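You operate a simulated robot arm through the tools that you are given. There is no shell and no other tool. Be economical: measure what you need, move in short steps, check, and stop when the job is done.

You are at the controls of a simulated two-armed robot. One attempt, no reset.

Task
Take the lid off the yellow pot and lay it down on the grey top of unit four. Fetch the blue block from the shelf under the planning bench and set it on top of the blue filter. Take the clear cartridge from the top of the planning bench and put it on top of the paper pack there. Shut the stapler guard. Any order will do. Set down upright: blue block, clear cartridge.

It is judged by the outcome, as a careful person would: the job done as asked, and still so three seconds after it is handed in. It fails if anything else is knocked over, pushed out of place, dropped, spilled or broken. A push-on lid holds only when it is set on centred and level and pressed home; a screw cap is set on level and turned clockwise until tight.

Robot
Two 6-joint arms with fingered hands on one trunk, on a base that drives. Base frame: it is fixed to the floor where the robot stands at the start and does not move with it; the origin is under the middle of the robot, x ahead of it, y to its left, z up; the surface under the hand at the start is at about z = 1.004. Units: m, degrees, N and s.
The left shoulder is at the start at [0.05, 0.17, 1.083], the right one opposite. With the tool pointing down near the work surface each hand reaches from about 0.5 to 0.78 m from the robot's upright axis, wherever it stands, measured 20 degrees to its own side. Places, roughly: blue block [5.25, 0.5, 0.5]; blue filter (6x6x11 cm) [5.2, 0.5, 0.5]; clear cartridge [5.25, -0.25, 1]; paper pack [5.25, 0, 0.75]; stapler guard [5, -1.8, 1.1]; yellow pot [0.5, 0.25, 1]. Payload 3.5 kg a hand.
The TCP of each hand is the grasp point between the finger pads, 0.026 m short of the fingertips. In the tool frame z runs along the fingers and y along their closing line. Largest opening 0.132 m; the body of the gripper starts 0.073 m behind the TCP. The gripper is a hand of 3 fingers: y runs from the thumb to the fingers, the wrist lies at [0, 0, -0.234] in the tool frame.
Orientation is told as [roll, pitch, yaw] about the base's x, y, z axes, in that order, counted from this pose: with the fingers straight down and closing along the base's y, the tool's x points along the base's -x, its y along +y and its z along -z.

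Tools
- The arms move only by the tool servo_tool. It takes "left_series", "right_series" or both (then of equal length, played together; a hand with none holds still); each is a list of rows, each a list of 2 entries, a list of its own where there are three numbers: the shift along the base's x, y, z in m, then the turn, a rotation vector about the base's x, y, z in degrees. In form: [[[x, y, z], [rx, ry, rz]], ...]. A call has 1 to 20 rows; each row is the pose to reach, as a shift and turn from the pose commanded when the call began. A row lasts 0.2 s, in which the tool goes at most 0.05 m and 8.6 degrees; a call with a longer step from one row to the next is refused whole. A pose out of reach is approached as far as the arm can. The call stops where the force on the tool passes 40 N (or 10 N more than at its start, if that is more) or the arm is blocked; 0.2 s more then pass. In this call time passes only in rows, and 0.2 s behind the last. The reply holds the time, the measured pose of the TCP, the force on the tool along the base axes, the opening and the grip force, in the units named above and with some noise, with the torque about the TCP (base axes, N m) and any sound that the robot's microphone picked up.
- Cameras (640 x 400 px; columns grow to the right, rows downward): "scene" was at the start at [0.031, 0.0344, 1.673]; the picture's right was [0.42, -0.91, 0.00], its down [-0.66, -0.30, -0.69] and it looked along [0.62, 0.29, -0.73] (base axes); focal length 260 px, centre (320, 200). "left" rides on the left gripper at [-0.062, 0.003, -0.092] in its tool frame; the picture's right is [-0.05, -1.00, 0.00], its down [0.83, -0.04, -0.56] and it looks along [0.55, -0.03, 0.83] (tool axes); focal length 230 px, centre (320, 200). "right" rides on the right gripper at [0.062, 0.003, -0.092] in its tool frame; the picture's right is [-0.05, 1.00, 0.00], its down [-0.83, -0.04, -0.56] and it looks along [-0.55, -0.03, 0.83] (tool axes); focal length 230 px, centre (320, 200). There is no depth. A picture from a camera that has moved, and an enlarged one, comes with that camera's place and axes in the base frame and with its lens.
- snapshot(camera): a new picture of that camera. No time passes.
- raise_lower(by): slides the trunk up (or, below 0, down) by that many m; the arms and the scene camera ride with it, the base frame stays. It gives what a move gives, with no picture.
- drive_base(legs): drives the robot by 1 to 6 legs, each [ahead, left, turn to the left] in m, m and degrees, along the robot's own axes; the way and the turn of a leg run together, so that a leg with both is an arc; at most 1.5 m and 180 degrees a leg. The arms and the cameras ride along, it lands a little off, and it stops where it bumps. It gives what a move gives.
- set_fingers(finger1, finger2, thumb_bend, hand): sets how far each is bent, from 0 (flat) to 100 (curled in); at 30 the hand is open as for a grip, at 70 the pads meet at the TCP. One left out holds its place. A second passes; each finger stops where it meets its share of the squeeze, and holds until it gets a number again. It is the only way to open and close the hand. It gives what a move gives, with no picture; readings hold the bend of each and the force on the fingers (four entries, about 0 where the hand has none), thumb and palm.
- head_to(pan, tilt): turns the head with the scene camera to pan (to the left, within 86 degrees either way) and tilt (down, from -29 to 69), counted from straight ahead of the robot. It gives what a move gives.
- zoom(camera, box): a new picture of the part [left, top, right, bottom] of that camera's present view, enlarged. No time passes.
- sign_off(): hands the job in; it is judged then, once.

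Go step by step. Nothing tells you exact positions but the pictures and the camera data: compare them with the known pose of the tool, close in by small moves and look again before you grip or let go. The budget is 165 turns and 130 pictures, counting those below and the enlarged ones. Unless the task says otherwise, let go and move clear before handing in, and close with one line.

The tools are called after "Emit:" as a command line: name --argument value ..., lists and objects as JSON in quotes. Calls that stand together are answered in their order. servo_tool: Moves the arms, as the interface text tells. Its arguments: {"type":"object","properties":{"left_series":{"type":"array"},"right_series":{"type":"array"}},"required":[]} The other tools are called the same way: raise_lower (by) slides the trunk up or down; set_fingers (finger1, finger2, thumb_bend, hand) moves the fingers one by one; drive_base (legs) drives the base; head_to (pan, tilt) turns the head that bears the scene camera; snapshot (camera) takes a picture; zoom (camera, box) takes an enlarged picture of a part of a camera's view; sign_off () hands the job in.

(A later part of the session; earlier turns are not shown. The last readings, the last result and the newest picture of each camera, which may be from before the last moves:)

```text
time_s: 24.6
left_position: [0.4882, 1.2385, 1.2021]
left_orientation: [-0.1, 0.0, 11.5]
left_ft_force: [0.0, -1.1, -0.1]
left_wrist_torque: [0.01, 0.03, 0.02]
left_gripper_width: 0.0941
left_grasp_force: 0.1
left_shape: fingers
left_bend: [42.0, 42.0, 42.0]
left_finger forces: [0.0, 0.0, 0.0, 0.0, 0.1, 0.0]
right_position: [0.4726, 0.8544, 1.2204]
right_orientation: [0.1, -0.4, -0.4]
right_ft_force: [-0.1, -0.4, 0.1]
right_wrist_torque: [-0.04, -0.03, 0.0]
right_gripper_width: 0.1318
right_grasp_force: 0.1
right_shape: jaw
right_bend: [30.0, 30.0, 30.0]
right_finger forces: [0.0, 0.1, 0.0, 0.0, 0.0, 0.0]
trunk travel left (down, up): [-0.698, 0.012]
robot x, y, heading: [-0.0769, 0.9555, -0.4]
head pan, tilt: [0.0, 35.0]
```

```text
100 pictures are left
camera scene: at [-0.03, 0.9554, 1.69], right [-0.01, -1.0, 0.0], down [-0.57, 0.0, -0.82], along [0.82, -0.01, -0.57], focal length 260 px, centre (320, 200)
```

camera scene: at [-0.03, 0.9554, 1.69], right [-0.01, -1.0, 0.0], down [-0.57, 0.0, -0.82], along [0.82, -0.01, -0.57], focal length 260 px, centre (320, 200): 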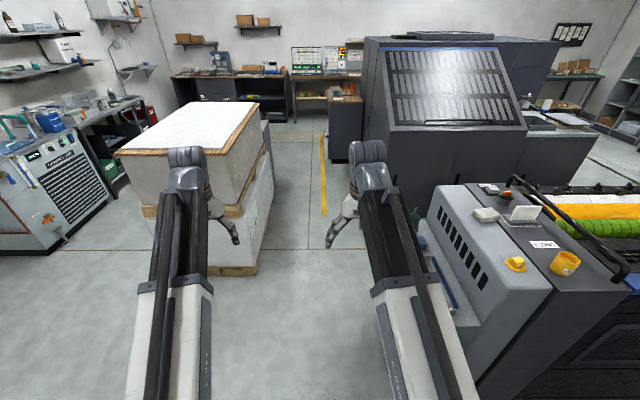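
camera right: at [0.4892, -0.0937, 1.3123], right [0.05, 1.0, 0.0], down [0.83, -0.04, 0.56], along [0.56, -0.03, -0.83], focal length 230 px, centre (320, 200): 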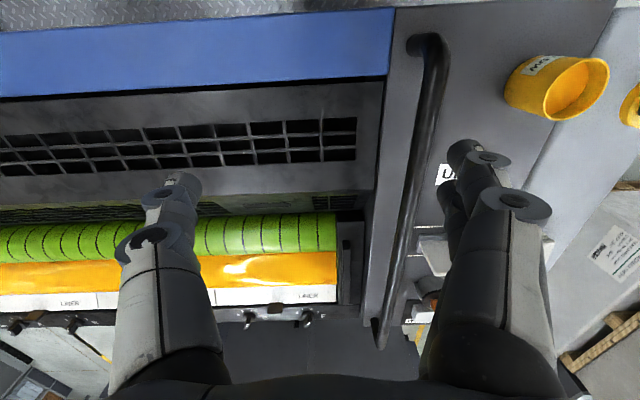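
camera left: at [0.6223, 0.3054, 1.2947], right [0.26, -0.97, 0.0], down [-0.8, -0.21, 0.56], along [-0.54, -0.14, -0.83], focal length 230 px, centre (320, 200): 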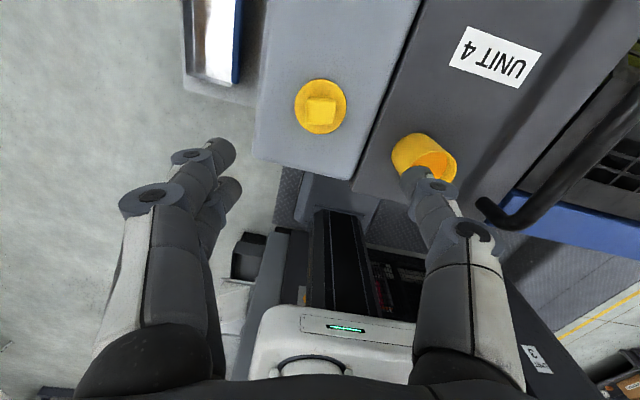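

The aisle ahead is clear, from about y=0.5 to y=1.5. I drive forward along its middle by 2.2 m and look again.

Emit:
drive_base --legs '[[1.1, 0.02, 0.4], [1.1, 0, 0]]'

Emit:
head_to --pan -20 --tilt 30

Emit:
snapshot --camera "scene"

```text
time_s: 35.5
left_position: [2.6951, 1.2806, 1.2023]
left_orientation: [0.0, 0.0, 12.7]
left_ft_force: [0.2, 0.7, 0.3]
left_wrist_torque: [0.01, 0.0, -0.05]
left_gripper_width: 0.0941
left_grasp_force: 0.0
left_shape: fingers
left_bend: [42.0, 42.0, 42.0]
left_finger forces: [0.0, 0.0, 0.0, 0.0, 0.1, 0.1]
right_position: [2.6861, 0.8953, 1.2208]
right_orientation: [0.1, -0.3, 0.8]
right_ft_force: [-0.2, 0.1, -0.3]
right_wrist_torque: [0.03, -0.01, 0.04]
right_gripper_width: 0.1317
right_grasp_force: 0.0
right_shape: jaw
right_bend: [30.0, 30.0, 30.0]
right_finger forces: [0.0, 0.0, 0.1, 0.0, 0.0, 0.0]
trunk travel left (down, up): [-0.698, 0.012]
robot x, y, heading: [2.1341, 0.9853, 0.7]
head pan, tilt: [0.0, 35.0]
```

```text
time_s: 36.3
left_position: [2.6929, 1.2807, 1.2022]
left_orientation: [0.1, 0.0, 12.7]
left_ft_force: [-0.6, -0.1, -0.7]
left_wrist_torque: [0.02, -0.04, -0.01]
left_gripper_width: 0.0941
left_grasp_force: 0.0
left_shape: fingers
left_bend: [42.0, 42.0, 42.0]
left_finger forces: [0.1, 0.1, 0.0, 0.1, 0.1, 0.0]
right_position: [2.6858, 0.895, 1.2201]
right_orientation: [0.0, -0.4, 0.7]
right_ft_force: [0.2, 0.1, 0.0]
right_wrist_torque: [-0.04, 0.06, -0.06]
right_gripper_width: 0.1319
right_grasp_force: 0.0
right_shape: jaw
right_bend: [30.0, 30.0, 30.0]
right_finger forces: [0.0, 0.0, 0.0, 0.0, 0.0, 0.0]
trunk travel left (down, up): [-0.698, 0.012]
robot x, y, heading: [2.134, 0.9844, 0.6]
head pan, tilt: [-20.0, 30.0]
```

```text
99 pictures are left
camera scene: at [2.1775, 0.9562, 1.6978], right [-0.33, -0.94, 0.0], down [-0.47, 0.17, -0.87], along [0.82, -0.29, -0.5], focal length 260 px, centre (320, 200)
```

scene: 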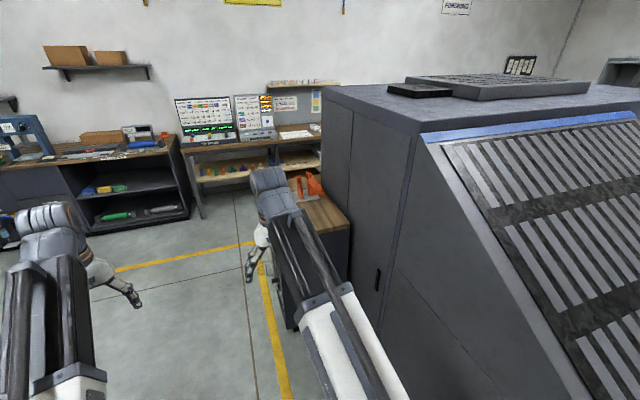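

I see the planning bench with two monitors and a shelf underneath at x≈5+, behind the wooden cabinet. I drive to x≈4.2, then look.

Emit:
drive_base --legs '[[1.1, 0, -0.6], [0.95, 0, 0]]'

Emit:
head_to --pan -35 --tilt 35

Emit:
snapshot --camera "scene"

```text
time_s: 40.5
left_position: [3.5443, 1.2765, 1.2024]
left_orientation: [0.1, 0.0, 11.1]
left_ft_force: [-0.7, -0.1, 0.6]
left_wrist_torque: [0.02, -0.06, 0.01]
left_gripper_width: 0.0946
left_grasp_force: 0.1
left_shape: fingers
left_bend: [42.0, 42.0, 42.0]
left_finger forces: [0.0, 0.0, 0.0, 0.1, 0.1, 0.0]
right_position: [3.525, 0.8898, 1.2218]
right_orientation: [0.0, -0.5, -0.9]
right_ft_force: [-1.5, 0.6, 0.5]
right_wrist_torque: [-0.03, -0.03, 0.0]
right_gripper_width: 0.1322
right_grasp_force: 0.1
right_shape: jaw
right_bend: [30.0, 30.0, 30.0]
right_finger forces: [0.0, 0.0, 0.0, 0.1, 0.0, 0.1]
trunk travel left (down, up): [-0.698, 0.012]
robot x, y, heading: [2.9783, 0.9963, -1.1]
head pan, tilt: [-20.0, 30.0]
stopped in leg 1: the robot was blocked; the commanded pose is now the measured one
```

```text
time_s: 41.3
left_position: [3.5456, 1.2746, 1.2018]
left_orientation: [-0.1, -0.1, 11.1]
left_ft_force: [-0.4, 0.4, 0.0]
left_wrist_torque: [0.0, -0.01, 0.01]
left_gripper_width: 0.0949
left_grasp_force: 0.0
left_shape: fingers
left_bend: [42.0, 42.0, 42.0]
left_finger forces: [0.1, 0.0, 0.1, 0.0, 0.0, 0.0]
right_position: [3.5257, 0.8901, 1.2203]
right_orientation: [0.0, -0.4, -0.9]
right_ft_force: [-0.6, -0.3, 0.5]
right_wrist_torque: [0.02, -0.01, -0.01]
right_gripper_width: 0.1318
right_grasp_force: 0.1
right_shape: jaw
right_bend: [30.0, 30.0, 30.0]
right_finger forces: [0.1, 0.0, 0.1, 0.0, 0.0, 0.0]
trunk travel left (down, up): [-0.698, 0.012]
robot x, y, heading: [2.98, 0.9915, -1.1]
head pan, tilt: [-35.0, 35.0]
```

```text
98 pictures are left
camera scene: at [3.0072, 0.9453, 1.69], right [-0.59, -0.81, 0.0], down [-0.46, 0.34, -0.82], along [0.66, -0.48, -0.57], focal length 260 px, centre (320, 200)
```

scene: 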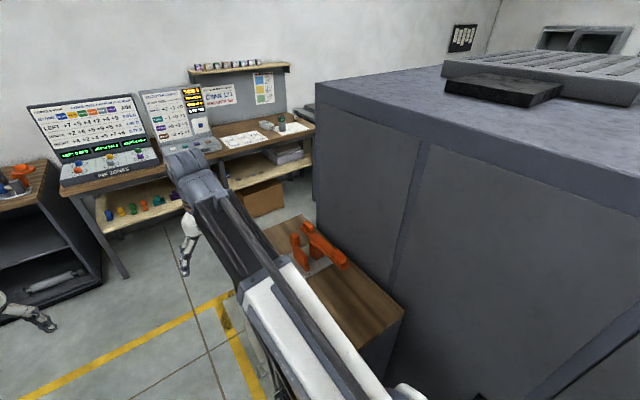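

The base bumped the wooden cabinet's corner region at x≈3.28. I back off and look at both sides before passing.

Emit:
drive_base --legs '[[-0.08, 0, 0]]'

Emit:
head_to --pan 60 --tilt 55

Emit:
snapshot --camera "scene"

Emit:
head_to --pan -5 --tilt 65

Emit:
snapshot --camera "scene"

```text
time_s: 42.3
left_position: [3.4632, 1.276, 1.2026]
left_orientation: [0.0, 0.0, 11.1]
left_ft_force: [-0.6, 0.3, -0.5]
left_wrist_torque: [0.01, -0.04, -0.01]
left_gripper_width: 0.0945
left_grasp_force: 0.0
left_shape: fingers
left_bend: [42.0, 42.0, 42.0]
left_finger forces: [0.0, 0.0, 0.0, 0.0, 0.0, 0.0]
right_position: [3.4457, 0.8903, 1.2206]
right_orientation: [0.0, -0.5, -1.0]
right_ft_force: [-0.1, -0.1, -0.5]
right_wrist_torque: [-0.01, -0.02, 0.02]
right_gripper_width: 0.1319
right_grasp_force: 0.2
right_shape: jaw
right_bend: [30.0, 30.0, 30.0]
right_finger forces: [0.0, 0.1, 0.0, 0.1, 0.0, 0.1]
trunk travel left (down, up): [-0.698, 0.012]
robot x, y, heading: [2.8934, 0.996, -1.0]
head pan, tilt: [-35.0, 35.0]
```

```text
time_s: 44.0
left_position: [3.4645, 1.2752, 1.2019]
left_orientation: [0.0, 0.0, 11.1]
left_ft_force: [-0.6, -0.8, 0.0]
left_wrist_torque: [0.02, 0.03, 0.03]
left_gripper_width: 0.0945
left_grasp_force: 0.0
left_shape: fingers
left_bend: [42.0, 42.0, 42.0]
left_finger forces: [0.0, 0.1, 0.0, 0.1, 0.0, 0.0]
right_position: [3.4461, 0.8908, 1.2196]
right_orientation: [0.1, -0.3, -1.0]
right_ft_force: [-0.3, 0.5, 0.0]
right_wrist_torque: [0.04, 0.01, 0.0]
right_gripper_width: 0.1318
right_grasp_force: 0.1
right_shape: jaw
right_bend: [30.0, 30.0, 30.0]
right_finger forces: [0.0, 0.1, 0.0, 0.0, 0.0, 0.0]
trunk travel left (down, up): [-0.698, 0.012]
robot x, y, heading: [2.8964, 0.9958, -0.8]
head pan, tilt: [60.0, 55.0]
```

```text
97 pictures are left
camera scene: at [2.8928, 1.0599, 1.6618], right [0.86, -0.51, 0.0], down [-0.42, -0.7, -0.57], along [0.29, 0.49, -0.82], focal length 260 px, centre (320, 200)
```

scene: 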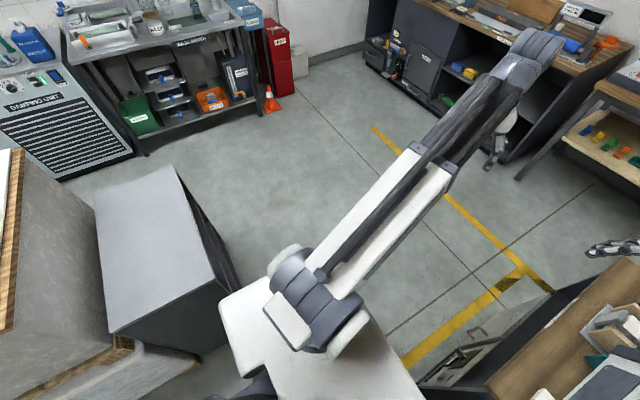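

```text
time_s: 45.4
left_position: [3.4655, 1.2759, 1.2012]
left_orientation: [0.0, 0.0, 11.1]
left_ft_force: [-0.1, 0.1, -0.5]
left_wrist_torque: [0.0, 0.0, 0.02]
left_gripper_width: 0.0946
left_grasp_force: 0.0
left_shape: fingers
left_bend: [42.0, 42.0, 42.0]
left_finger forces: [0.0, 0.1, 0.0, 0.0, 0.0, 0.1]
right_position: [3.4472, 0.8899, 1.2206]
right_orientation: [0.0, -0.4, -0.9]
right_ft_force: [0.2, 0.7, -0.6]
right_wrist_torque: [0.0, 0.02, -0.02]
right_gripper_width: 0.132
right_grasp_force: 0.1
right_shape: jaw
right_bend: [30.0, 30.0, 30.0]
right_finger forces: [0.1, 0.0, 0.0, 0.1, 0.0, 0.0]
trunk travel left (down, up): [-0.698, 0.012]
robot x, y, heading: [2.8953, 0.997, -0.9]
head pan, tilt: [-5.0, 65.0]
```

```text
96 pictures are left
camera scene: at [2.9161, 0.9918, 1.6501], right [-0.1, -0.99, 0.0], down [-0.9, 0.09, -0.42], along [0.42, -0.04, -0.91], focal length 260 px, centre (320, 200)
```

scene: 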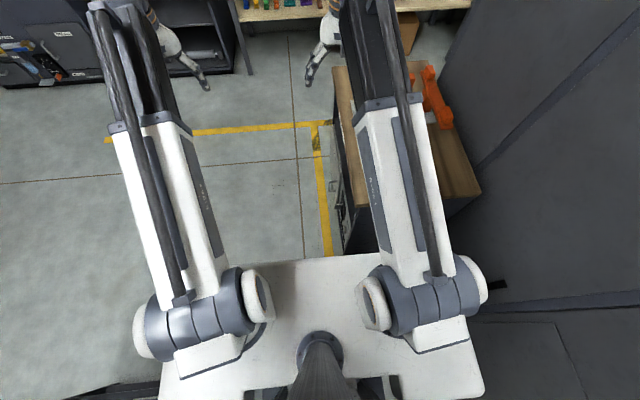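

Emit:
snapshot --camera "right"

Emit:
head_to --pan -50 --tilt 60

Emit:
snapshot --camera "scene"

Emit:
head_to --pan 86 --tilt 60

Emit:
snapshot --camera "scene"

```text
95 pictures are left
camera right: at [3.3853, 0.8948, 1.3119], right [0.07, 1.0, 0.0], down [0.83, -0.06, 0.56], along [0.56, -0.04, -0.83], focal length 230 px, centre (320, 200)
```

right: 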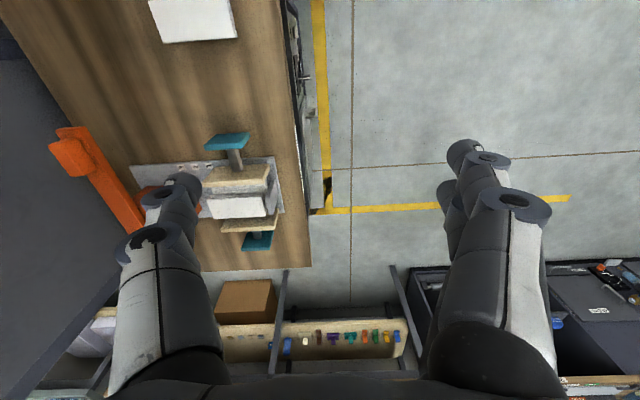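

```text
time_s: 46.5
left_position: [3.4664, 1.2755, 1.2015]
left_orientation: [0.1, -0.1, 11.2]
left_ft_force: [0.7, 0.5, -0.6]
left_wrist_torque: [0.01, -0.02, 0.03]
left_gripper_width: 0.0942
left_grasp_force: 0.1
left_shape: fingers
left_bend: [42.0, 42.0, 42.0]
left_finger forces: [0.0, 0.0, 0.1, 0.1, 0.0, 0.0]
right_position: [3.4461, 0.8906, 1.2201]
right_orientation: [0.0, -0.4, -0.9]
right_ft_force: [0.6, 0.0, 0.9]
right_wrist_torque: [0.04, 0.03, -0.01]
right_gripper_width: 0.1316
right_grasp_force: 0.1
right_shape: jaw
right_bend: [30.0, 30.0, 30.0]
right_finger forces: [0.1, 0.0, 0.0, 0.0, 0.0, 0.0]
trunk travel left (down, up): [-0.698, 0.012]
robot x, y, heading: [2.8987, 0.9974, -0.6]
head pan, tilt: [-50.0, 60.0]
```

```text
94 pictures are left
camera scene: at [2.8977, 0.9463, 1.6557], right [-0.78, -0.63, 0.0], down [-0.55, 0.67, -0.5], along [0.32, -0.39, -0.87], focal length 260 px, centre (320, 200)
```

scene: 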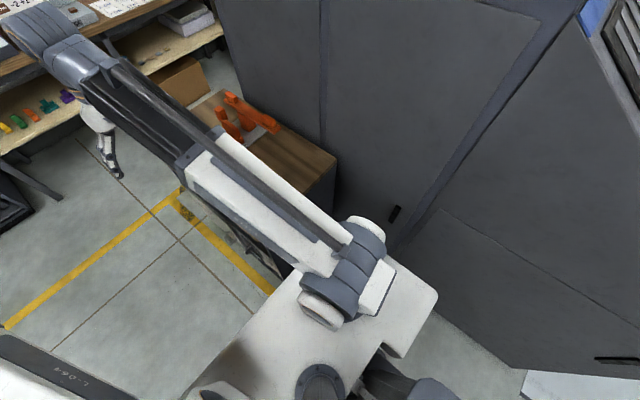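

```text
time_s: 48.7
left_position: [3.4657, 1.2755, 1.2025]
left_orientation: [0.0, 0.0, 11.1]
left_ft_force: [0.3, 0.2, -0.2]
left_wrist_torque: [0.01, 0.01, -0.02]
left_gripper_width: 0.0944
left_grasp_force: 0.1
left_shape: fingers
left_bend: [42.0, 42.0, 42.0]
left_finger forces: [0.1, 0.1, 0.0, 0.1, 0.0, 0.0]
right_position: [3.4478, 0.8911, 1.2198]
right_orientation: [0.0, -0.3, -0.9]
right_ft_force: [0.4, -0.7, -0.2]
right_wrist_torque: [0.0, 0.01, -0.02]
right_gripper_width: 0.1319
right_grasp_force: 0.2
right_shape: jaw
right_bend: [30.0, 30.0, 30.0]
right_finger forces: [0.0, 0.0, 0.1, 0.0, 0.0, 0.0]
trunk travel left (down, up): [-0.698, 0.012]
robot x, y, heading: [2.895, 0.996, -1.1]
head pan, tilt: [85.9, 60.0]
```

```text
93 pictures are left
camera scene: at [2.8615, 1.0644, 1.6557], right [1.0, -0.09, 0.0], down [-0.08, -0.86, -0.5], along [0.04, 0.5, -0.87], focal length 260 px, centre (320, 200)
```

scene: 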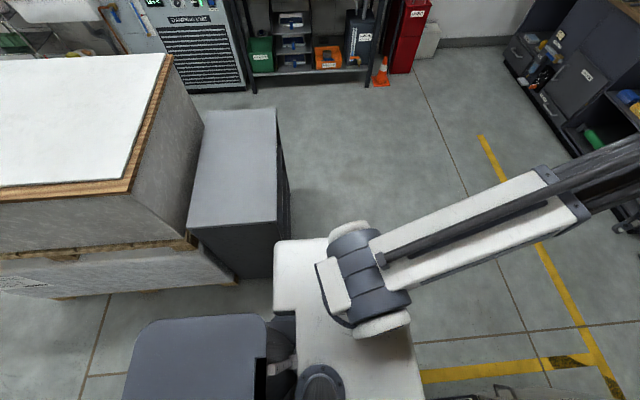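

Cabinet's left side lies at y≈0.84 and the grey box at my left rear ends at x≈2.73, y≥1.47; the robot's wide front part is about ±0.33 and its rear narrow. I edge forward, slide left to y≈1.21, and then pass.

Emit:
drive_base --legs '[[0.04, 0, 1], [0, 0.215, 0]]'

Emit:
snapshot --camera "scene"

Emit:
snapshot --camera "right"

```text
time_s: 50.8
left_position: [3.4999, 1.5007, 1.2012]
left_orientation: [0.1, 0.0, 12.0]
left_ft_force: [0.2, 0.3, -0.3]
left_wrist_torque: [-0.05, -0.02, 0.01]
left_gripper_width: 0.0948
left_grasp_force: 0.0
left_shape: fingers
left_bend: [42.0, 42.0, 42.0]
left_finger forces: [0.0, 0.0, 0.1, 0.0, 0.1, 0.0]
right_position: [3.4887, 1.115, 1.2197]
right_orientation: [0.0, -0.4, 0.0]
right_ft_force: [0.1, -0.6, 0.6]
right_wrist_torque: [-0.05, -0.06, -0.03]
right_gripper_width: 0.132
right_grasp_force: 0.1
right_shape: jaw
right_bend: [30.0, 30.0, 30.0]
right_finger forces: [0.0, 0.0, 0.0, 0.0, 0.0, 0.1]
trunk travel left (down, up): [-0.698, 0.012]
robot x, y, heading: [2.9367, 1.2143, 0.4]
head pan, tilt: [85.9, 60.0]
```

```text
92 pictures are left
camera scene: at [2.8996, 1.2788, 1.6556], right [1.0, -0.07, 0.0], down [-0.06, -0.86, -0.5], along [0.03, 0.5, -0.87], focal length 260 px, centre (320, 200)
```

scene: 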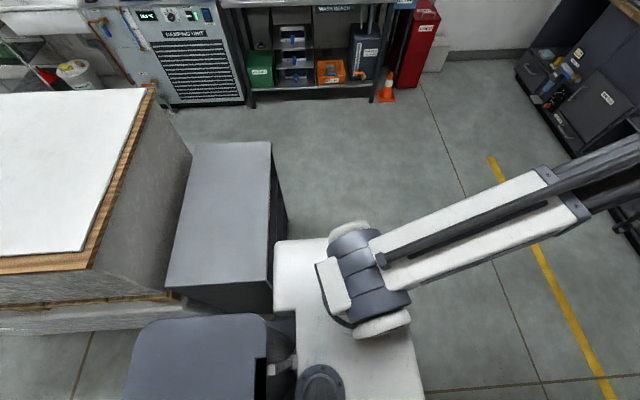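

```text
91 pictures are left
camera right: at [3.4265, 1.1187, 1.312], right [0.05, 1.0, 0.0], down [0.83, -0.04, 0.56], along [0.56, -0.03, -0.83], focal length 230 px, centre (320, 200)
```

right: 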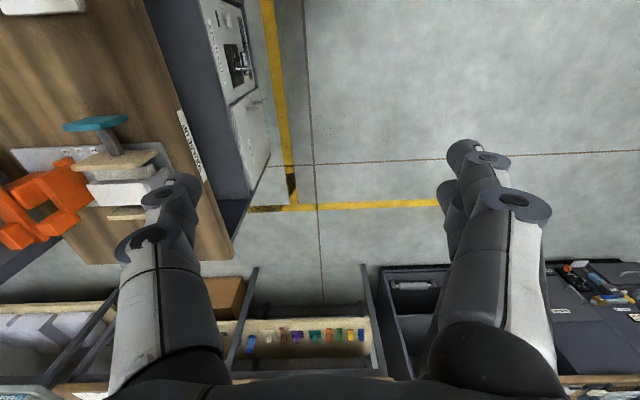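

Clear on both sides now. Driving forward to x≈4.25.

Emit:
drive_base --legs '[[0.7, 0, -0.4], [0.6, 0, 0]]'

Emit:
head_to --pan -35 --tilt 40

Emit:
snapshot --camera "scene"

```text
time_s: 57.7
left_position: [4.8072, 1.4887, 1.2008]
left_orientation: [0.0, 0.1, 11.7]
left_ft_force: [0.9, -0.5, 0.1]
left_wrist_torque: [-0.01, 0.01, 0.04]
left_gripper_width: 0.0946
left_grasp_force: 0.1
left_shape: fingers
left_bend: [42.0, 42.0, 42.0]
left_finger forces: [0.1, 0.0, 0.0, 0.1, 0.0, 0.1]
right_position: [4.7921, 1.1039, 1.2192]
right_orientation: [0.0, -0.3, -0.4]
right_ft_force: [-0.1, -0.2, -0.1]
right_wrist_torque: [0.03, 0.01, 0.01]
right_gripper_width: 0.1317
right_grasp_force: 0.1
right_shape: jaw
right_bend: [30.0, 30.0, 30.0]
right_finger forces: [0.0, 0.0, 0.1, 0.1, 0.0, 0.0]
trunk travel left (down, up): [-0.698, 0.012]
robot x, y, heading: [4.2391, 1.2066, -0.2]
head pan, tilt: [85.9, 60.0]
```

```text
time_s: 59.7
left_position: [4.8061, 1.4883, 1.2007]
left_orientation: [0.0, 0.0, 11.8]
left_ft_force: [0.6, -0.5, 0.1]
left_wrist_torque: [-0.02, 0.05, 0.02]
left_gripper_width: 0.0945
left_grasp_force: 0.1
left_shape: fingers
left_bend: [42.0, 42.0, 42.0]
left_finger forces: [0.0, 0.0, 0.1, 0.0, 0.1, 0.0]
right_position: [4.7916, 1.1037, 1.2207]
right_orientation: [0.0, -0.3, -0.3]
right_ft_force: [0.3, 0.0, 0.7]
right_wrist_torque: [0.0, 0.0, -0.02]
right_gripper_width: 0.1319
right_grasp_force: 0.1
right_shape: jaw
right_bend: [30.0, 30.0, 30.0]
right_finger forces: [0.0, 0.0, 0.1, 0.1, 0.0, 0.0]
trunk travel left (down, up): [-0.698, 0.012]
robot x, y, heading: [4.2431, 1.2039, -0.5]
head pan, tilt: [-35.0, 40.0]
```

```text
90 pictures are left
camera scene: at [4.2686, 1.1552, 1.6824], right [-0.58, -0.82, 0.0], down [-0.53, 0.37, -0.77], along [0.63, -0.44, -0.64], focal length 260 px, centre (320, 200)
```

scene: 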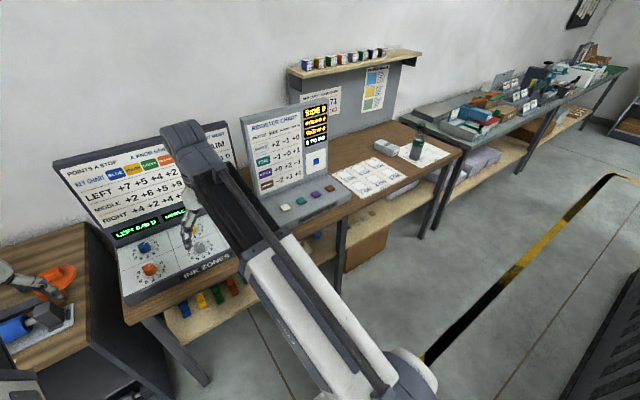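

Emit:
head_to --pan -86 --tilt 45

Emit:
snapshot --camera "scene"

Emit:
head_to --pan 15 --tilt 50

Emit:
snapshot --camera "scene"

```text
time_s: 60.9
left_position: [4.8061, 1.488, 1.201]
left_orientation: [0.0, 0.0, 11.7]
left_ft_force: [-0.4, -0.1, 0.3]
left_wrist_torque: [0.0, 0.0, 0.01]
left_gripper_width: 0.0943
left_grasp_force: 0.1
left_shape: fingers
left_bend: [42.0, 42.0, 42.0]
left_finger forces: [0.0, 0.0, 0.0, 0.0, 0.0, 0.0]
right_position: [4.791, 1.1022, 1.2206]
right_orientation: [0.0, -0.4, -0.3]
right_ft_force: [-0.4, -0.6, 1.0]
right_wrist_torque: [0.01, 0.04, -0.02]
right_gripper_width: 0.1319
right_grasp_force: 0.1
right_shape: jaw
right_bend: [30.0, 30.0, 30.0]
right_finger forces: [0.0, 0.1, 0.0, 0.1, 0.0, 0.0]
trunk travel left (down, up): [-0.698, 0.012]
robot x, y, heading: [4.2412, 1.206, -0.2]
head pan, tilt: [-85.9, 45.0]
```

```text
89 pictures are left
camera scene: at [4.2046, 1.1231, 1.6752], right [-1.0, -0.07, 0.0], down [-0.05, 0.71, -0.71], along [0.05, -0.71, -0.71], focal length 260 px, centre (320, 200)
```

scene: 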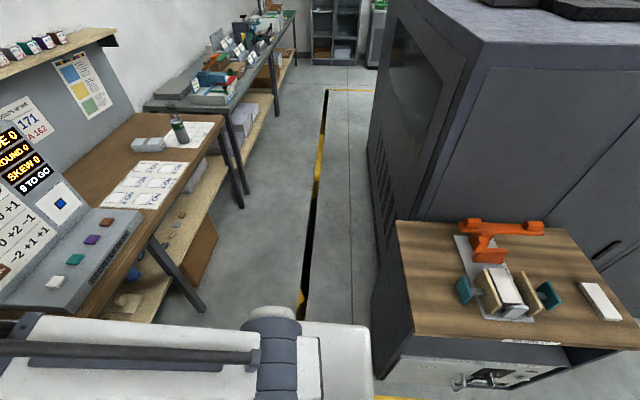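

```text
time_s: 62.7
left_position: [4.806, 1.4886, 1.2005]
left_orientation: [0.0, 0.0, 11.7]
left_ft_force: [-0.5, -0.1, -0.2]
left_wrist_torque: [0.01, 0.02, 0.02]
left_gripper_width: 0.0945
left_grasp_force: 0.2
left_shape: fingers
left_bend: [42.0, 42.0, 42.0]
left_finger forces: [0.0, 0.0, 0.0, 0.0, 0.0, 0.0]
right_position: [4.7903, 1.1036, 1.22]
right_orientation: [0.0, -0.5, -0.3]
right_ft_force: [-0.4, 0.2, 0.5]
right_wrist_torque: [-0.01, 0.01, 0.02]
right_gripper_width: 0.1318
right_grasp_force: 0.1
right_shape: jaw
right_bend: [30.0, 30.0, 30.0]
right_finger forces: [0.1, 0.1, 0.0, 0.0, 0.0, 0.0]
trunk travel left (down, up): [-0.698, 0.012]
robot x, y, heading: [4.24, 1.2015, -0.5]
head pan, tilt: [15.0, 50.0]
```

```text
88 pictures are left
camera scene: at [4.2737, 1.2238, 1.6683], right [0.25, -0.97, 0.0], down [-0.74, -0.19, -0.64], along [0.62, 0.16, -0.77], focal length 260 px, centre (320, 200)
```

scene: 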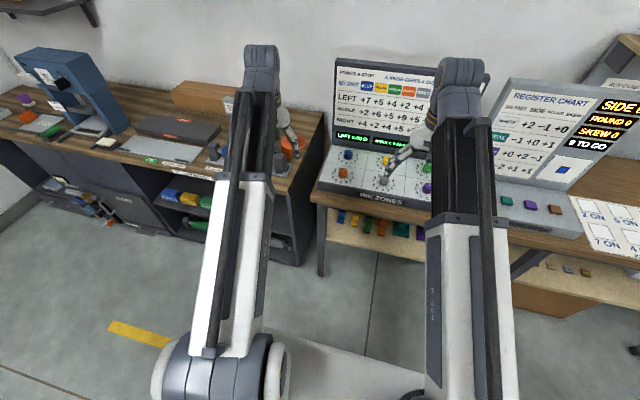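

The aisle along the bench is about 1.05 m wide, so I'll turn to face along it (−y) with my left side to the bench and work with the left hand.

Emit:
drive_base --legs '[[0, 0, -89.5], [0, 0.22, 0]]'

Emit:
head_to --pan 45 --tilt 45

Emit:
snapshot --camera "scene"

```text
time_s: 68.1
left_position: [4.7645, 0.6516, 1.2012]
left_orientation: [0.0, 0.0, -76.8]
left_ft_force: [0.2, -0.1, 0.7]
left_wrist_torque: [0.0, 0.04, 0.0]
left_gripper_width: 0.0944
left_grasp_force: 0.1
left_shape: fingers
left_bend: [42.0, 42.0, 42.0]
left_finger forces: [0.1, 0.0, 0.0, 0.1, 0.1, 0.0]
right_position: [4.3793, 0.6556, 1.2201]
right_orientation: [0.0, -0.4, -88.7]
right_ft_force: [-0.1, 0.2, 0.8]
right_wrist_torque: [0.01, 0.03, -0.02]
right_gripper_width: 0.132
right_grasp_force: 0.1
right_shape: jaw
right_bend: [30.0, 30.0, 30.0]
right_finger forces: [0.0, 0.0, 0.0, 0.1, 0.0, 0.1]
trunk travel left (down, up): [-0.698, 0.012]
robot x, y, heading: [4.4617, 1.2115, -88.6]
head pan, tilt: [15.0, 50.0]
```

```text
time_s: 69.1
left_position: [4.7641, 0.6508, 1.2009]
left_orientation: [0.1, 0.0, -76.7]
left_ft_force: [-0.3, -0.4, 0.5]
left_wrist_torque: [-0.02, 0.0, -0.01]
left_gripper_width: 0.0945
left_grasp_force: 0.0
left_shape: fingers
left_bend: [42.0, 42.0, 42.0]
left_finger forces: [0.0, 0.1, 0.0, 0.1, 0.1, 0.0]
right_position: [4.3784, 0.6567, 1.2199]
right_orientation: [0.0, -0.5, -88.8]
right_ft_force: [0.5, 0.2, -0.6]
right_wrist_torque: [0.0, -0.01, 0.04]
right_gripper_width: 0.1321
right_grasp_force: 0.0
right_shape: jaw
right_bend: [30.0, 30.0, 30.0]
right_finger forces: [0.0, 0.0, 0.0, 0.1, 0.0, 0.0]
trunk travel left (down, up): [-0.698, 0.012]
robot x, y, heading: [4.4634, 1.2061, -88.7]
head pan, tilt: [45.0, 45.0]
```

```text
87 pictures are left
camera scene: at [4.5193, 1.1928, 1.6752], right [-0.69, -0.72, 0.0], down [-0.51, 0.49, -0.71], along [0.51, -0.49, -0.71], focal length 260 px, centre (320, 200)
```

scene: 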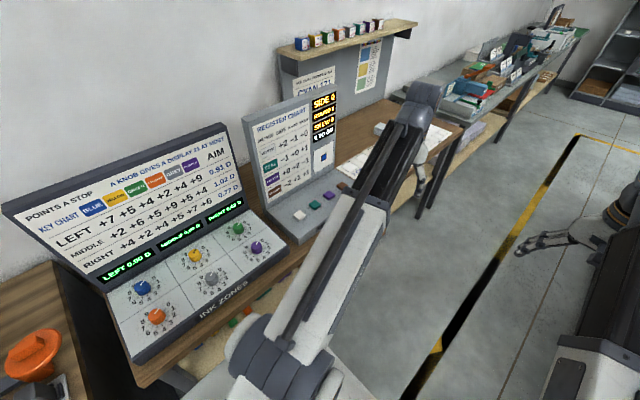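

Driving ahead along the aisle to y≈0.1, beside the free part of the bench.

Emit:
drive_base --legs '[[1.1, 0, -1]]'

Emit:
head_to --pan 70 --tilt 45

Emit:
snapshot --camera "scene"

```text
time_s: 74.8
left_position: [4.7456, -0.4754, 1.2013]
left_orientation: [0.0, 0.0, -78.9]
left_ft_force: [-1.1, 0.3, 0.0]
left_wrist_torque: [-0.01, 0.04, -0.02]
left_gripper_width: 0.0947
left_grasp_force: 0.0
left_shape: fingers
left_bend: [42.0, 42.0, 42.0]
left_finger forces: [0.1, 0.0, 0.0, 0.1, 0.0, 0.0]
right_position: [4.3612, -0.4564, 1.2203]
right_orientation: [0.0, -0.3, -90.9]
right_ft_force: [0.4, 0.2, 0.4]
right_wrist_torque: [0.02, 0.01, -0.01]
right_gripper_width: 0.1319
right_grasp_force: 0.1
right_shape: jaw
right_bend: [30.0, 30.0, 30.0]
right_finger forces: [0.0, 0.0, 0.0, 0.0, 0.1, 0.0]
trunk travel left (down, up): [-0.698, 0.012]
robot x, y, heading: [4.4664, 0.095, -90.9]
head pan, tilt: [45.0, 45.0]
```

```text
time_s: 75.7
left_position: [4.746, -0.4745, 1.2009]
left_orientation: [0.1, 0.0, -78.9]
left_ft_force: [-0.5, 0.1, 0.3]
left_wrist_torque: [0.04, 0.0, 0.01]
left_gripper_width: 0.0945
left_grasp_force: 0.1
left_shape: fingers
left_bend: [42.0, 42.0, 42.0]
left_finger forces: [0.1, 0.0, 0.0, 0.0, 0.0, 0.1]
right_position: [4.3612, -0.4562, 1.2199]
right_orientation: [-0.2, -0.3, -90.9]
right_ft_force: [0.5, -0.3, 0.4]
right_wrist_torque: [0.03, 0.03, -0.03]
right_gripper_width: 0.1318
right_grasp_force: 0.0
right_shape: jaw
right_bend: [30.0, 30.0, 30.0]
right_finger forces: [0.1, 0.0, 0.0, 0.1, 0.1, 0.1]
trunk travel left (down, up): [-0.698, 0.012]
robot x, y, heading: [4.4653, 0.0971, -90.7]
head pan, tilt: [70.0, 45.0]
```

```text
86 pictures are left
camera scene: at [4.5417, 0.1048, 1.6752], right [-0.36, -0.93, 0.0], down [-0.66, 0.25, -0.71], along [0.66, -0.25, -0.71], focal length 260 px, centre (320, 200)
```

scene: 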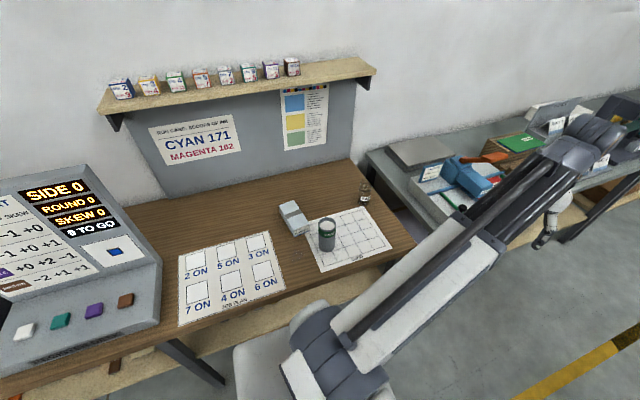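

Emit:
zoom --camera "scene" --box '[240, 170, 420, 290]'

```text
3.33 times, centred on (330, 230) of scene
camera zoom: at [4.5417, 0.1048, 1.6752], right [-0.36, -0.93, 0.0], down [-0.66, 0.25, -0.71], along [0.66, -0.25, -0.71], focal length 867 px, centre (287, 100)
```

zoom: 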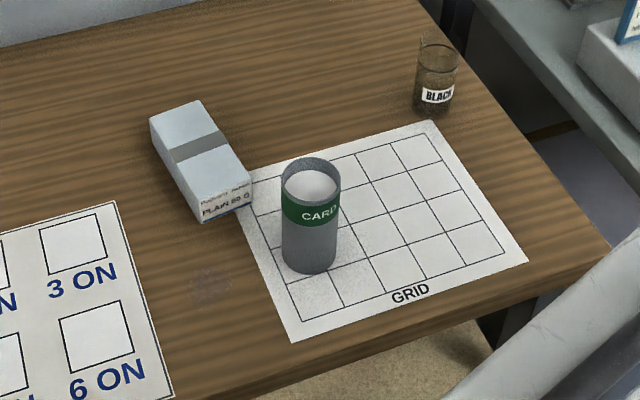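

The paper pack ("PLAIN 80 G") is near [5.22, −0.04], the clear cartridge ("BLACK") near [5.22, −0.36], bench top z≈0.84; a grey cup stands between. I drive 0.2 m ahead and bring the left hand over the cartridge, high.

Emit:
drive_base --legs '[[0.2, 0.02, 0.8]]'

Emit:
servo_tool --left_series '[[[0.04, 0.01, 0.0], [0, 0, 0]], [[0.08, 0.03, 0.0], [0, 0, 0]], [[0.12, 0.05, 0.0], [0, 0, 0]], [[0.16, 0.08, 0.0], [0, 0, 0]], [[0.2, 0.11, 0.0], [0, 0, 0]], [[0.24, 0.14, 0.0], [0, 0, 0]], [[0.27, 0.17, 0.0], [0, 0, 0]], [[0.3, 0.2, 0.0], [0, 0, 0]]]'

Emit:
snapshot --camera "left"

Emit:
snapshot --camera "scene"

```text
time_s: 77.3
left_position: [4.7729, -0.6733, 1.2017]
left_orientation: [0.0, 0.1, -78.1]
left_ft_force: [-0.6, 0.1, -0.4]
left_wrist_torque: [0.01, 0.02, 0.0]
left_gripper_width: 0.0945
left_grasp_force: 0.0
left_shape: fingers
left_bend: [42.0, 42.0, 42.0]
left_finger forces: [0.1, 0.0, 0.0, 0.0, 0.0, 0.0]
right_position: [4.3877, -0.6583, 1.22]
right_orientation: [0.0, -0.3, -90.1]
right_ft_force: [-0.3, -0.1, -0.2]
right_wrist_torque: [0.03, 0.0, 0.03]
right_gripper_width: 0.1319
right_grasp_force: 0.0
right_shape: jaw
right_bend: [30.0, 30.0, 30.0]
right_finger forces: [0.1, 0.0, 0.1, 0.0, 0.0, 0.0]
trunk travel left (down, up): [-0.698, 0.012]
robot x, y, heading: [4.4846, -0.1054, -90.2]
head pan, tilt: [70.0, 45.0]
```

```text
time_s: 79.1
left_position: [5.0727, -0.4725, 1.202]
left_orientation: [0.0, 0.0, -78.3]
left_ft_force: [0.2, 0.9, -0.7]
left_wrist_torque: [0.0, 0.01, 0.03]
left_gripper_width: 0.0945
left_grasp_force: 0.1
left_shape: fingers
left_bend: [42.0, 42.0, 42.0]
left_finger forces: [0.0, 0.1, 0.0, 0.1, 0.0, 0.1]
right_position: [4.3877, -0.6562, 1.2198]
right_orientation: [-0.1, -0.4, -90.2]
right_ft_force: [-0.3, -0.8, -0.6]
right_wrist_torque: [0.03, 0.01, -0.03]
right_gripper_width: 0.1317
right_grasp_force: 0.1
right_shape: jaw
right_bend: [30.0, 30.0, 30.0]
right_finger forces: [0.0, 0.1, 0.1, 0.0, 0.1, 0.0]
trunk travel left (down, up): [-0.698, 0.012]
robot x, y, heading: [4.487, -0.1078, -90.4]
head pan, tilt: [70.0, 45.0]
```

```text
84 pictures are left
camera left: at [5.0881, -0.531, 1.293], right [-0.97, -0.26, 0.0], down [-0.21, 0.8, 0.56], along [-0.14, 0.54, -0.83], focal length 230 px, centre (320, 200)
```

left: 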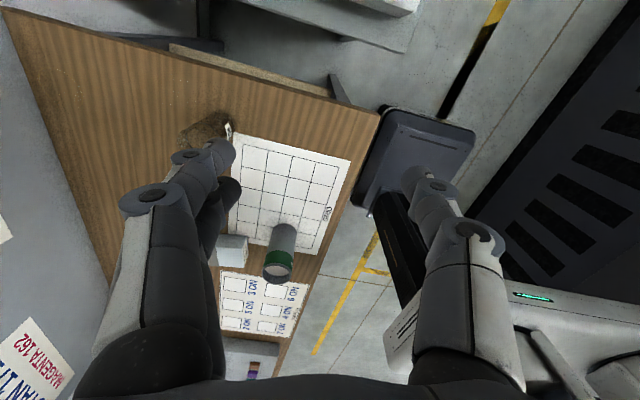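

```text
83 pictures are left
camera scene: at [4.5607, -0.0943, 1.6752], right [-0.34, -0.94, 0.0], down [-0.66, 0.24, -0.71], along [0.66, -0.24, -0.71], focal length 260 px, centre (320, 200)
```

scene: 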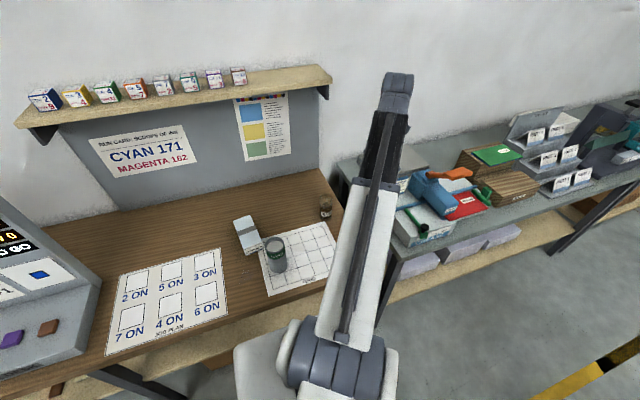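

Emit:
zoom --camera "scene" --box '[230, 180, 350, 270]'

Emit:
zoom --camera "left" --box '[140, 80, 300, 200]'

```text
4.44 times, centred on (290, 225) of scene
camera zoom: at [4.5607, -0.0943, 1.6752], right [-0.34, -0.94, 0.0], down [-0.66, 0.24, -0.71], along [0.66, -0.24, -0.71], focal length 1156 px, centre (453, 89)
```

zoom: 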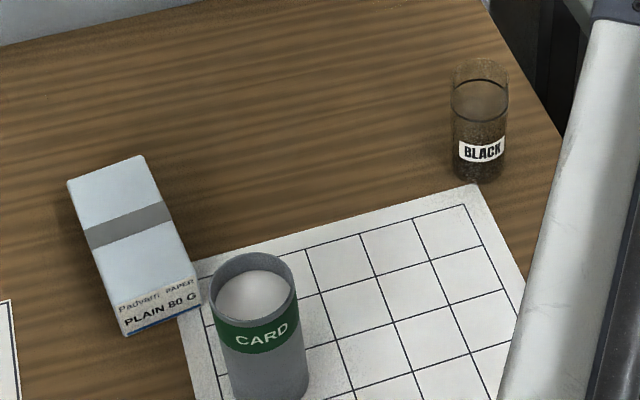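

```text
3.33 times, centred on (220, 140) of left
camera zoom: at [5.0881, -0.531, 1.293], right [-0.97, -0.26, 0.0], down [-0.21, 0.8, 0.56], along [-0.14, 0.54, -0.83], focal length 767 px, centre (653, 400)
```

zoom: 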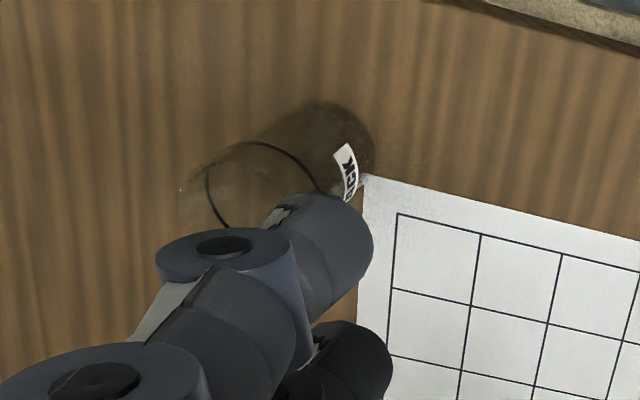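

Cartridge estimated at [5.235, −0.359], about 5.2 cm thick and 12 cm tall; pack centre about [5.245, −0.042], top z≈0.87. I open the hand and move above the cartridge.

Emit:
set_fingers --hand "left" --finger1 30 --finger2 30 --thumb_bend 30

Emit:
servo_tool --left_series '[[[0.04, 0.028, 0.0], [0, 0, 0]], [[0.08, 0.056, 0.0], [0, 0, 0]], [[0.12, 0.084, 0.0], [0, 0, 0]], [[0.162, 0.1135, 0.0], [0, 0, 0]], [[0.162, 0.1135, -0.05], [0, 0, 0]], [[0.162, 0.1135, -0.1], [0, 0, 0]]]'

Emit:
snapshot --camera "left"

Emit:
zoom --camera "scene" --box '[230, 150, 390, 270]'

```text
time_s: 80.1
left_position: [5.0729, -0.4738, 1.2014]
left_orientation: [0.0, -0.1, -78.1]
left_ft_force: [-0.2, -0.9, 0.4]
left_wrist_torque: [-0.01, 0.01, -0.02]
left_gripper_width: 0.1339
left_grasp_force: 0.1
left_shape: fingers
left_bend: [30.0, 30.0, 30.0]
left_finger forces: [0.0, 0.1, 0.1, 0.0, 0.0, 0.0]
right_position: [4.3867, -0.658, 1.2201]
right_orientation: [0.0, -0.3, -90.2]
right_ft_force: [-0.5, -0.1, 0.3]
right_wrist_torque: [-0.02, -0.01, 0.02]
right_gripper_width: 0.1319
right_grasp_force: 0.1
right_shape: jaw
right_bend: [30.0, 30.0, 30.0]
right_finger forces: [0.0, 0.0, 0.0, 0.1, 0.0, 0.0]
trunk travel left (down, up): [-0.698, 0.012]
robot x, y, heading: [4.4851, -0.106, -90.3]
head pan, tilt: [70.0, 45.0]
```

```text
refused: row 4 steps farther than a row can; nothing moved
```

```text
80 pictures are left
camera left: at [5.0874, -0.5314, 1.2931], right [-0.97, -0.26, 0.0], down [-0.21, 0.8, 0.56], along [-0.14, 0.54, -0.83], focal length 230 px, centre (320, 200)
```

left: 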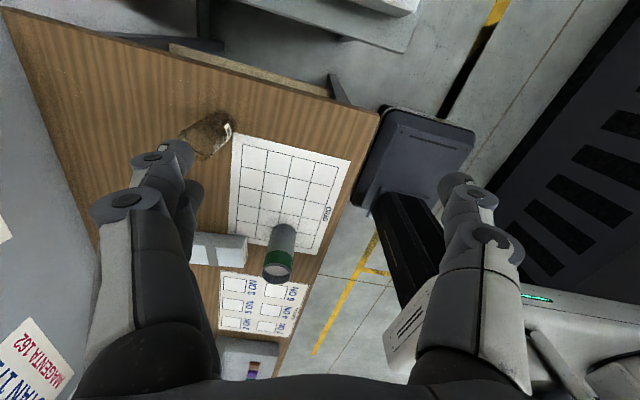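

```text
3.33 times, centred on (310, 210) of scene
camera zoom: at [4.5603, -0.0946, 1.6752], right [-0.34, -0.94, 0.0], down [-0.66, 0.24, -0.71], along [0.66, -0.24, -0.71], focal length 867 px, centre (353, 167)
```

zoom: 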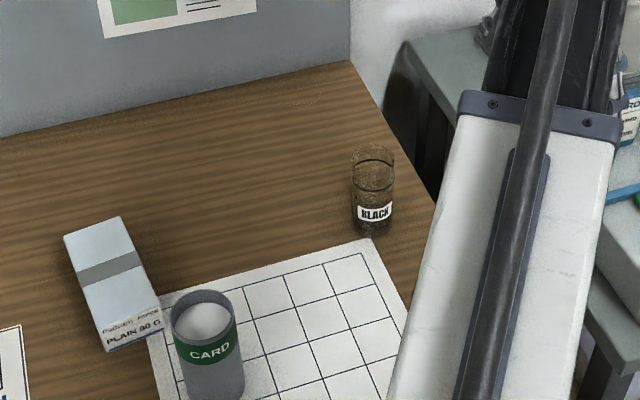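

Emit:
servo_tool --left_series '[[[0.035, 0.024, 0.0], [0, 0, 0]], [[0.07, 0.049, 0.0], [0, 0, 0]], [[0.105, 0.074, 0.0], [0, 0, 0]], [[0.14, 0.098, 0.0], [0, 0, 0]], [[0.162, 0.1145, 0.0], [0, 0, 0]], [[0.162, 0.1145, -0.05], [0, 0, 0]], [[0.162, 0.1145, -0.09], [0, 0, 0]]]'

Emit:
zoom --camera "left" --box '[220, 60, 420, 220]'

Emit:
zoom --camera "scene" --box '[230, 110, 390, 240]'

```text
time_s: 81.7
left_position: [5.2344, -0.3559, 1.1093]
left_orientation: [0.0, 0.0, -78.1]
left_ft_force: [-0.8, 0.3, 0.3]
left_wrist_torque: [0.01, 0.01, 0.0]
left_gripper_width: 0.1341
left_grasp_force: 0.1
left_shape: fingers
left_bend: [30.0, 30.0, 30.0]
left_finger forces: [0.1, 0.0, 0.0, 0.0, 0.1, 0.0]
right_position: [4.3875, -0.657, 1.2194]
right_orientation: [0.0, -0.4, -90.1]
right_ft_force: [-0.7, -0.2, 0.2]
right_wrist_torque: [0.02, -0.04, 0.0]
right_gripper_width: 0.132
right_grasp_force: 0.0
right_shape: jaw
right_bend: [30.0, 30.0, 30.0]
right_finger forces: [0.0, 0.1, 0.0, 0.1, 0.0, 0.1]
trunk travel left (down, up): [-0.698, 0.012]
robot x, y, heading: [4.4906, -0.1072, -90.0]
head pan, tilt: [70.0, 45.0]
```

```text
2.50 times, centred on (320, 140) of left
camera zoom: at [5.2503, -0.4143, 1.202], right [-0.97, -0.26, 0.0], down [-0.21, 0.8, 0.56], along [-0.14, 0.54, -0.83], focal length 575 px, centre (320, 350)
```

zoom: 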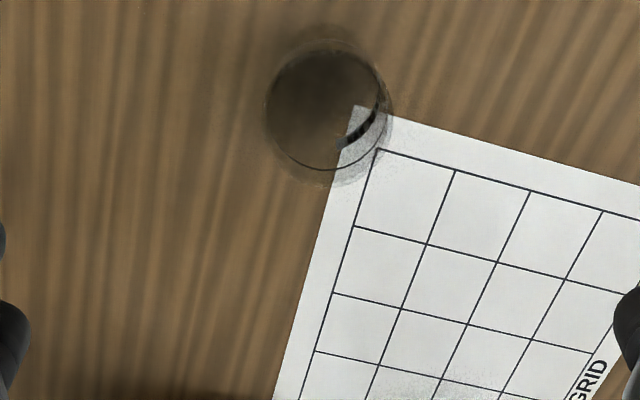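

```text
3.08 times, centred on (310, 175) of scene
camera zoom: at [4.5605, -0.0947, 1.6752], right [-0.34, -0.94, 0.0], down [-0.66, 0.24, -0.71], along [0.66, -0.24, -0.71], focal length 801 px, centre (351, 277)
```

zoom: 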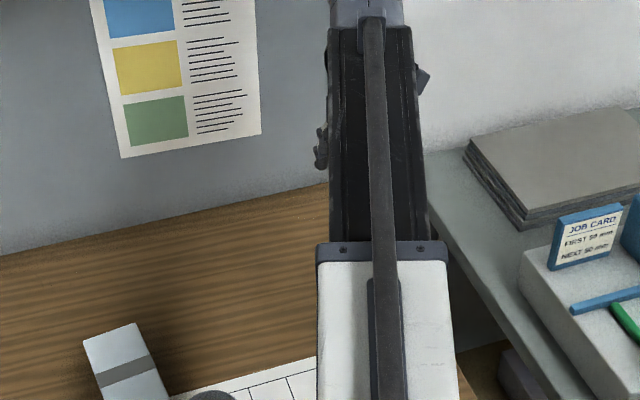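

Centred within about 7 mm; I correct y and descend to just above grip height.

Emit:
servo_tool --left_series '[[[0.001, -0.007, -0.04], [0, 0, 0]], [[0.001, -0.007, -0.08], [0, 0, 0]], [[0.001, -0.007, -0.11], [0, 0, 0]], [[0.001, -0.007, -0.14], [0, 0, 0]]]'

Emit:
snapshot --camera "left"

```text
time_s: 82.7
left_position: [5.2357, -0.3638, 0.9712]
left_orientation: [0.0, -0.1, -78.0]
left_ft_force: [-0.1, -0.5, 0.2]
left_wrist_torque: [0.01, 0.0, -0.01]
left_gripper_width: 0.1338
left_grasp_force: 0.0
left_shape: fingers
left_bend: [30.0, 30.0, 30.0]
left_finger forces: [0.0, 0.1, 0.1, 0.1, 0.0, 0.0]
right_position: [4.3867, -0.6567, 1.2196]
right_orientation: [0.0, -0.4, -90.1]
right_ft_force: [0.6, -0.6, 0.3]
right_wrist_torque: [-0.03, 0.0, 0.02]
right_gripper_width: 0.1319
right_grasp_force: 0.1
right_shape: jaw
right_bend: [30.0, 30.0, 30.0]
right_finger forces: [0.1, 0.0, 0.0, 0.0, 0.0, 0.0]
trunk travel left (down, up): [-0.698, 0.012]
robot x, y, heading: [4.4863, -0.1049, -90.0]
head pan, tilt: [70.0, 45.0]
```

```text
76 pictures are left
camera left: at [5.2506, -0.4229, 1.0631], right [-0.97, -0.26, 0.0], down [-0.21, 0.8, 0.56], along [-0.14, 0.54, -0.83], focal length 230 px, centre (320, 200)
```

left: 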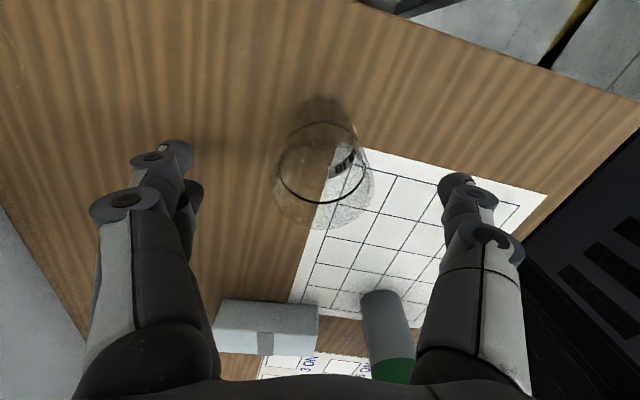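

Emit:
servo_tool --left_series '[[[0, -0.003, -0.03], [0, 0, 0]], [[0, -0.003, -0.05], [0, 0, 0]], [[0, -0.003, -0.066], [0, 0, 0]]]'

Emit:
snapshot --camera "left"

Emit:
set_fingers --hand "left" --finger1 57 --finger2 57 --thumb_bend 58

Emit:
snapshot --camera "left"

```text
time_s: 83.5
left_position: [5.2347, -0.3671, 0.9063]
left_orientation: [0.0, 0.0, -78.1]
left_ft_force: [1.1, 0.1, 0.9]
left_wrist_torque: [0.02, -0.03, 0.04]
left_gripper_width: 0.1342
left_grasp_force: 0.1
left_shape: fingers
left_bend: [30.0, 30.0, 30.0]
left_finger forces: [0.1, 0.0, 0.0, 0.0, 0.0, 0.0]
right_position: [4.3865, -0.6581, 1.2192]
right_orientation: [0.0, -0.4, -90.3]
right_ft_force: [-0.9, 0.7, 0.5]
right_wrist_torque: [-0.02, -0.01, 0.0]
right_gripper_width: 0.1318
right_grasp_force: 0.1
right_shape: jaw
right_bend: [30.0, 30.0, 30.0]
right_finger forces: [0.1, 0.1, 0.0, 0.0, 0.0, 0.0]
trunk travel left (down, up): [-0.698, 0.012]
robot x, y, heading: [4.4865, -0.1069, -90.2]
head pan, tilt: [70.0, 45.0]
```

```text
75 pictures are left
camera left: at [5.2503, -0.4263, 0.9983], right [-0.97, -0.26, 0.0], down [-0.21, 0.8, 0.56], along [-0.14, 0.54, -0.83], focal length 230 px, centre (320, 200)
```

left: 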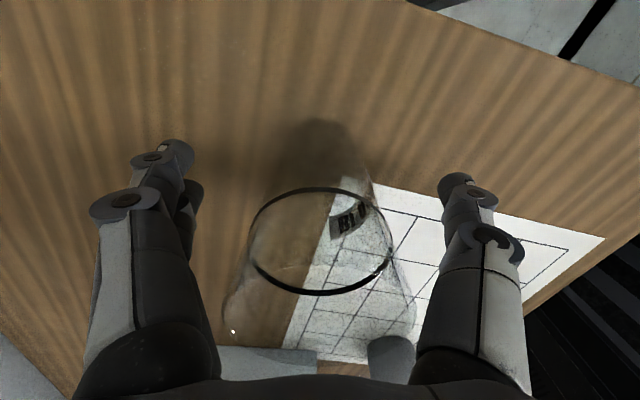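

```text
time_s: 84.5
left_position: [5.2349, -0.3676, 0.907]
left_orientation: [0.0, 0.0, -78.1]
left_ft_force: [-0.6, -0.9, 0.8]
left_wrist_torque: [-0.01, 0.03, 0.01]
left_gripper_width: 0.0489
left_grasp_force: 0.6
left_shape: fingers
left_bend: [55.0, 55.0, 56.0]
left_finger forces: [0.3, 0.5, 0.0, 0.1, 1.1, 0.0]
right_position: [4.3869, -0.6565, 1.2197]
right_orientation: [0.0, -0.4, -90.1]
right_ft_force: [-0.2, 0.0, 0.3]
right_wrist_torque: [0.0, 0.0, -0.01]
right_gripper_width: 0.1319
right_grasp_force: 0.1
right_shape: jaw
right_bend: [30.0, 30.0, 30.0]
right_finger forces: [0.0, 0.0, 0.1, 0.0, 0.1, 0.1]
trunk travel left (down, up): [-0.698, 0.012]
robot x, y, heading: [4.4859, -0.1097, -90.3]
head pan, tilt: [70.0, 45.0]
```

```text
74 pictures are left
camera left: at [5.2503, -0.4262, 0.9984], right [-0.97, -0.26, 0.0], down [-0.21, 0.8, 0.56], along [-0.14, 0.54, -0.83], focal length 230 px, centre (320, 200)
```

left: 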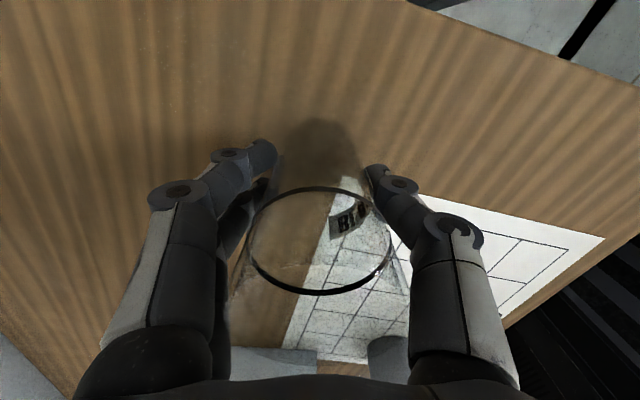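

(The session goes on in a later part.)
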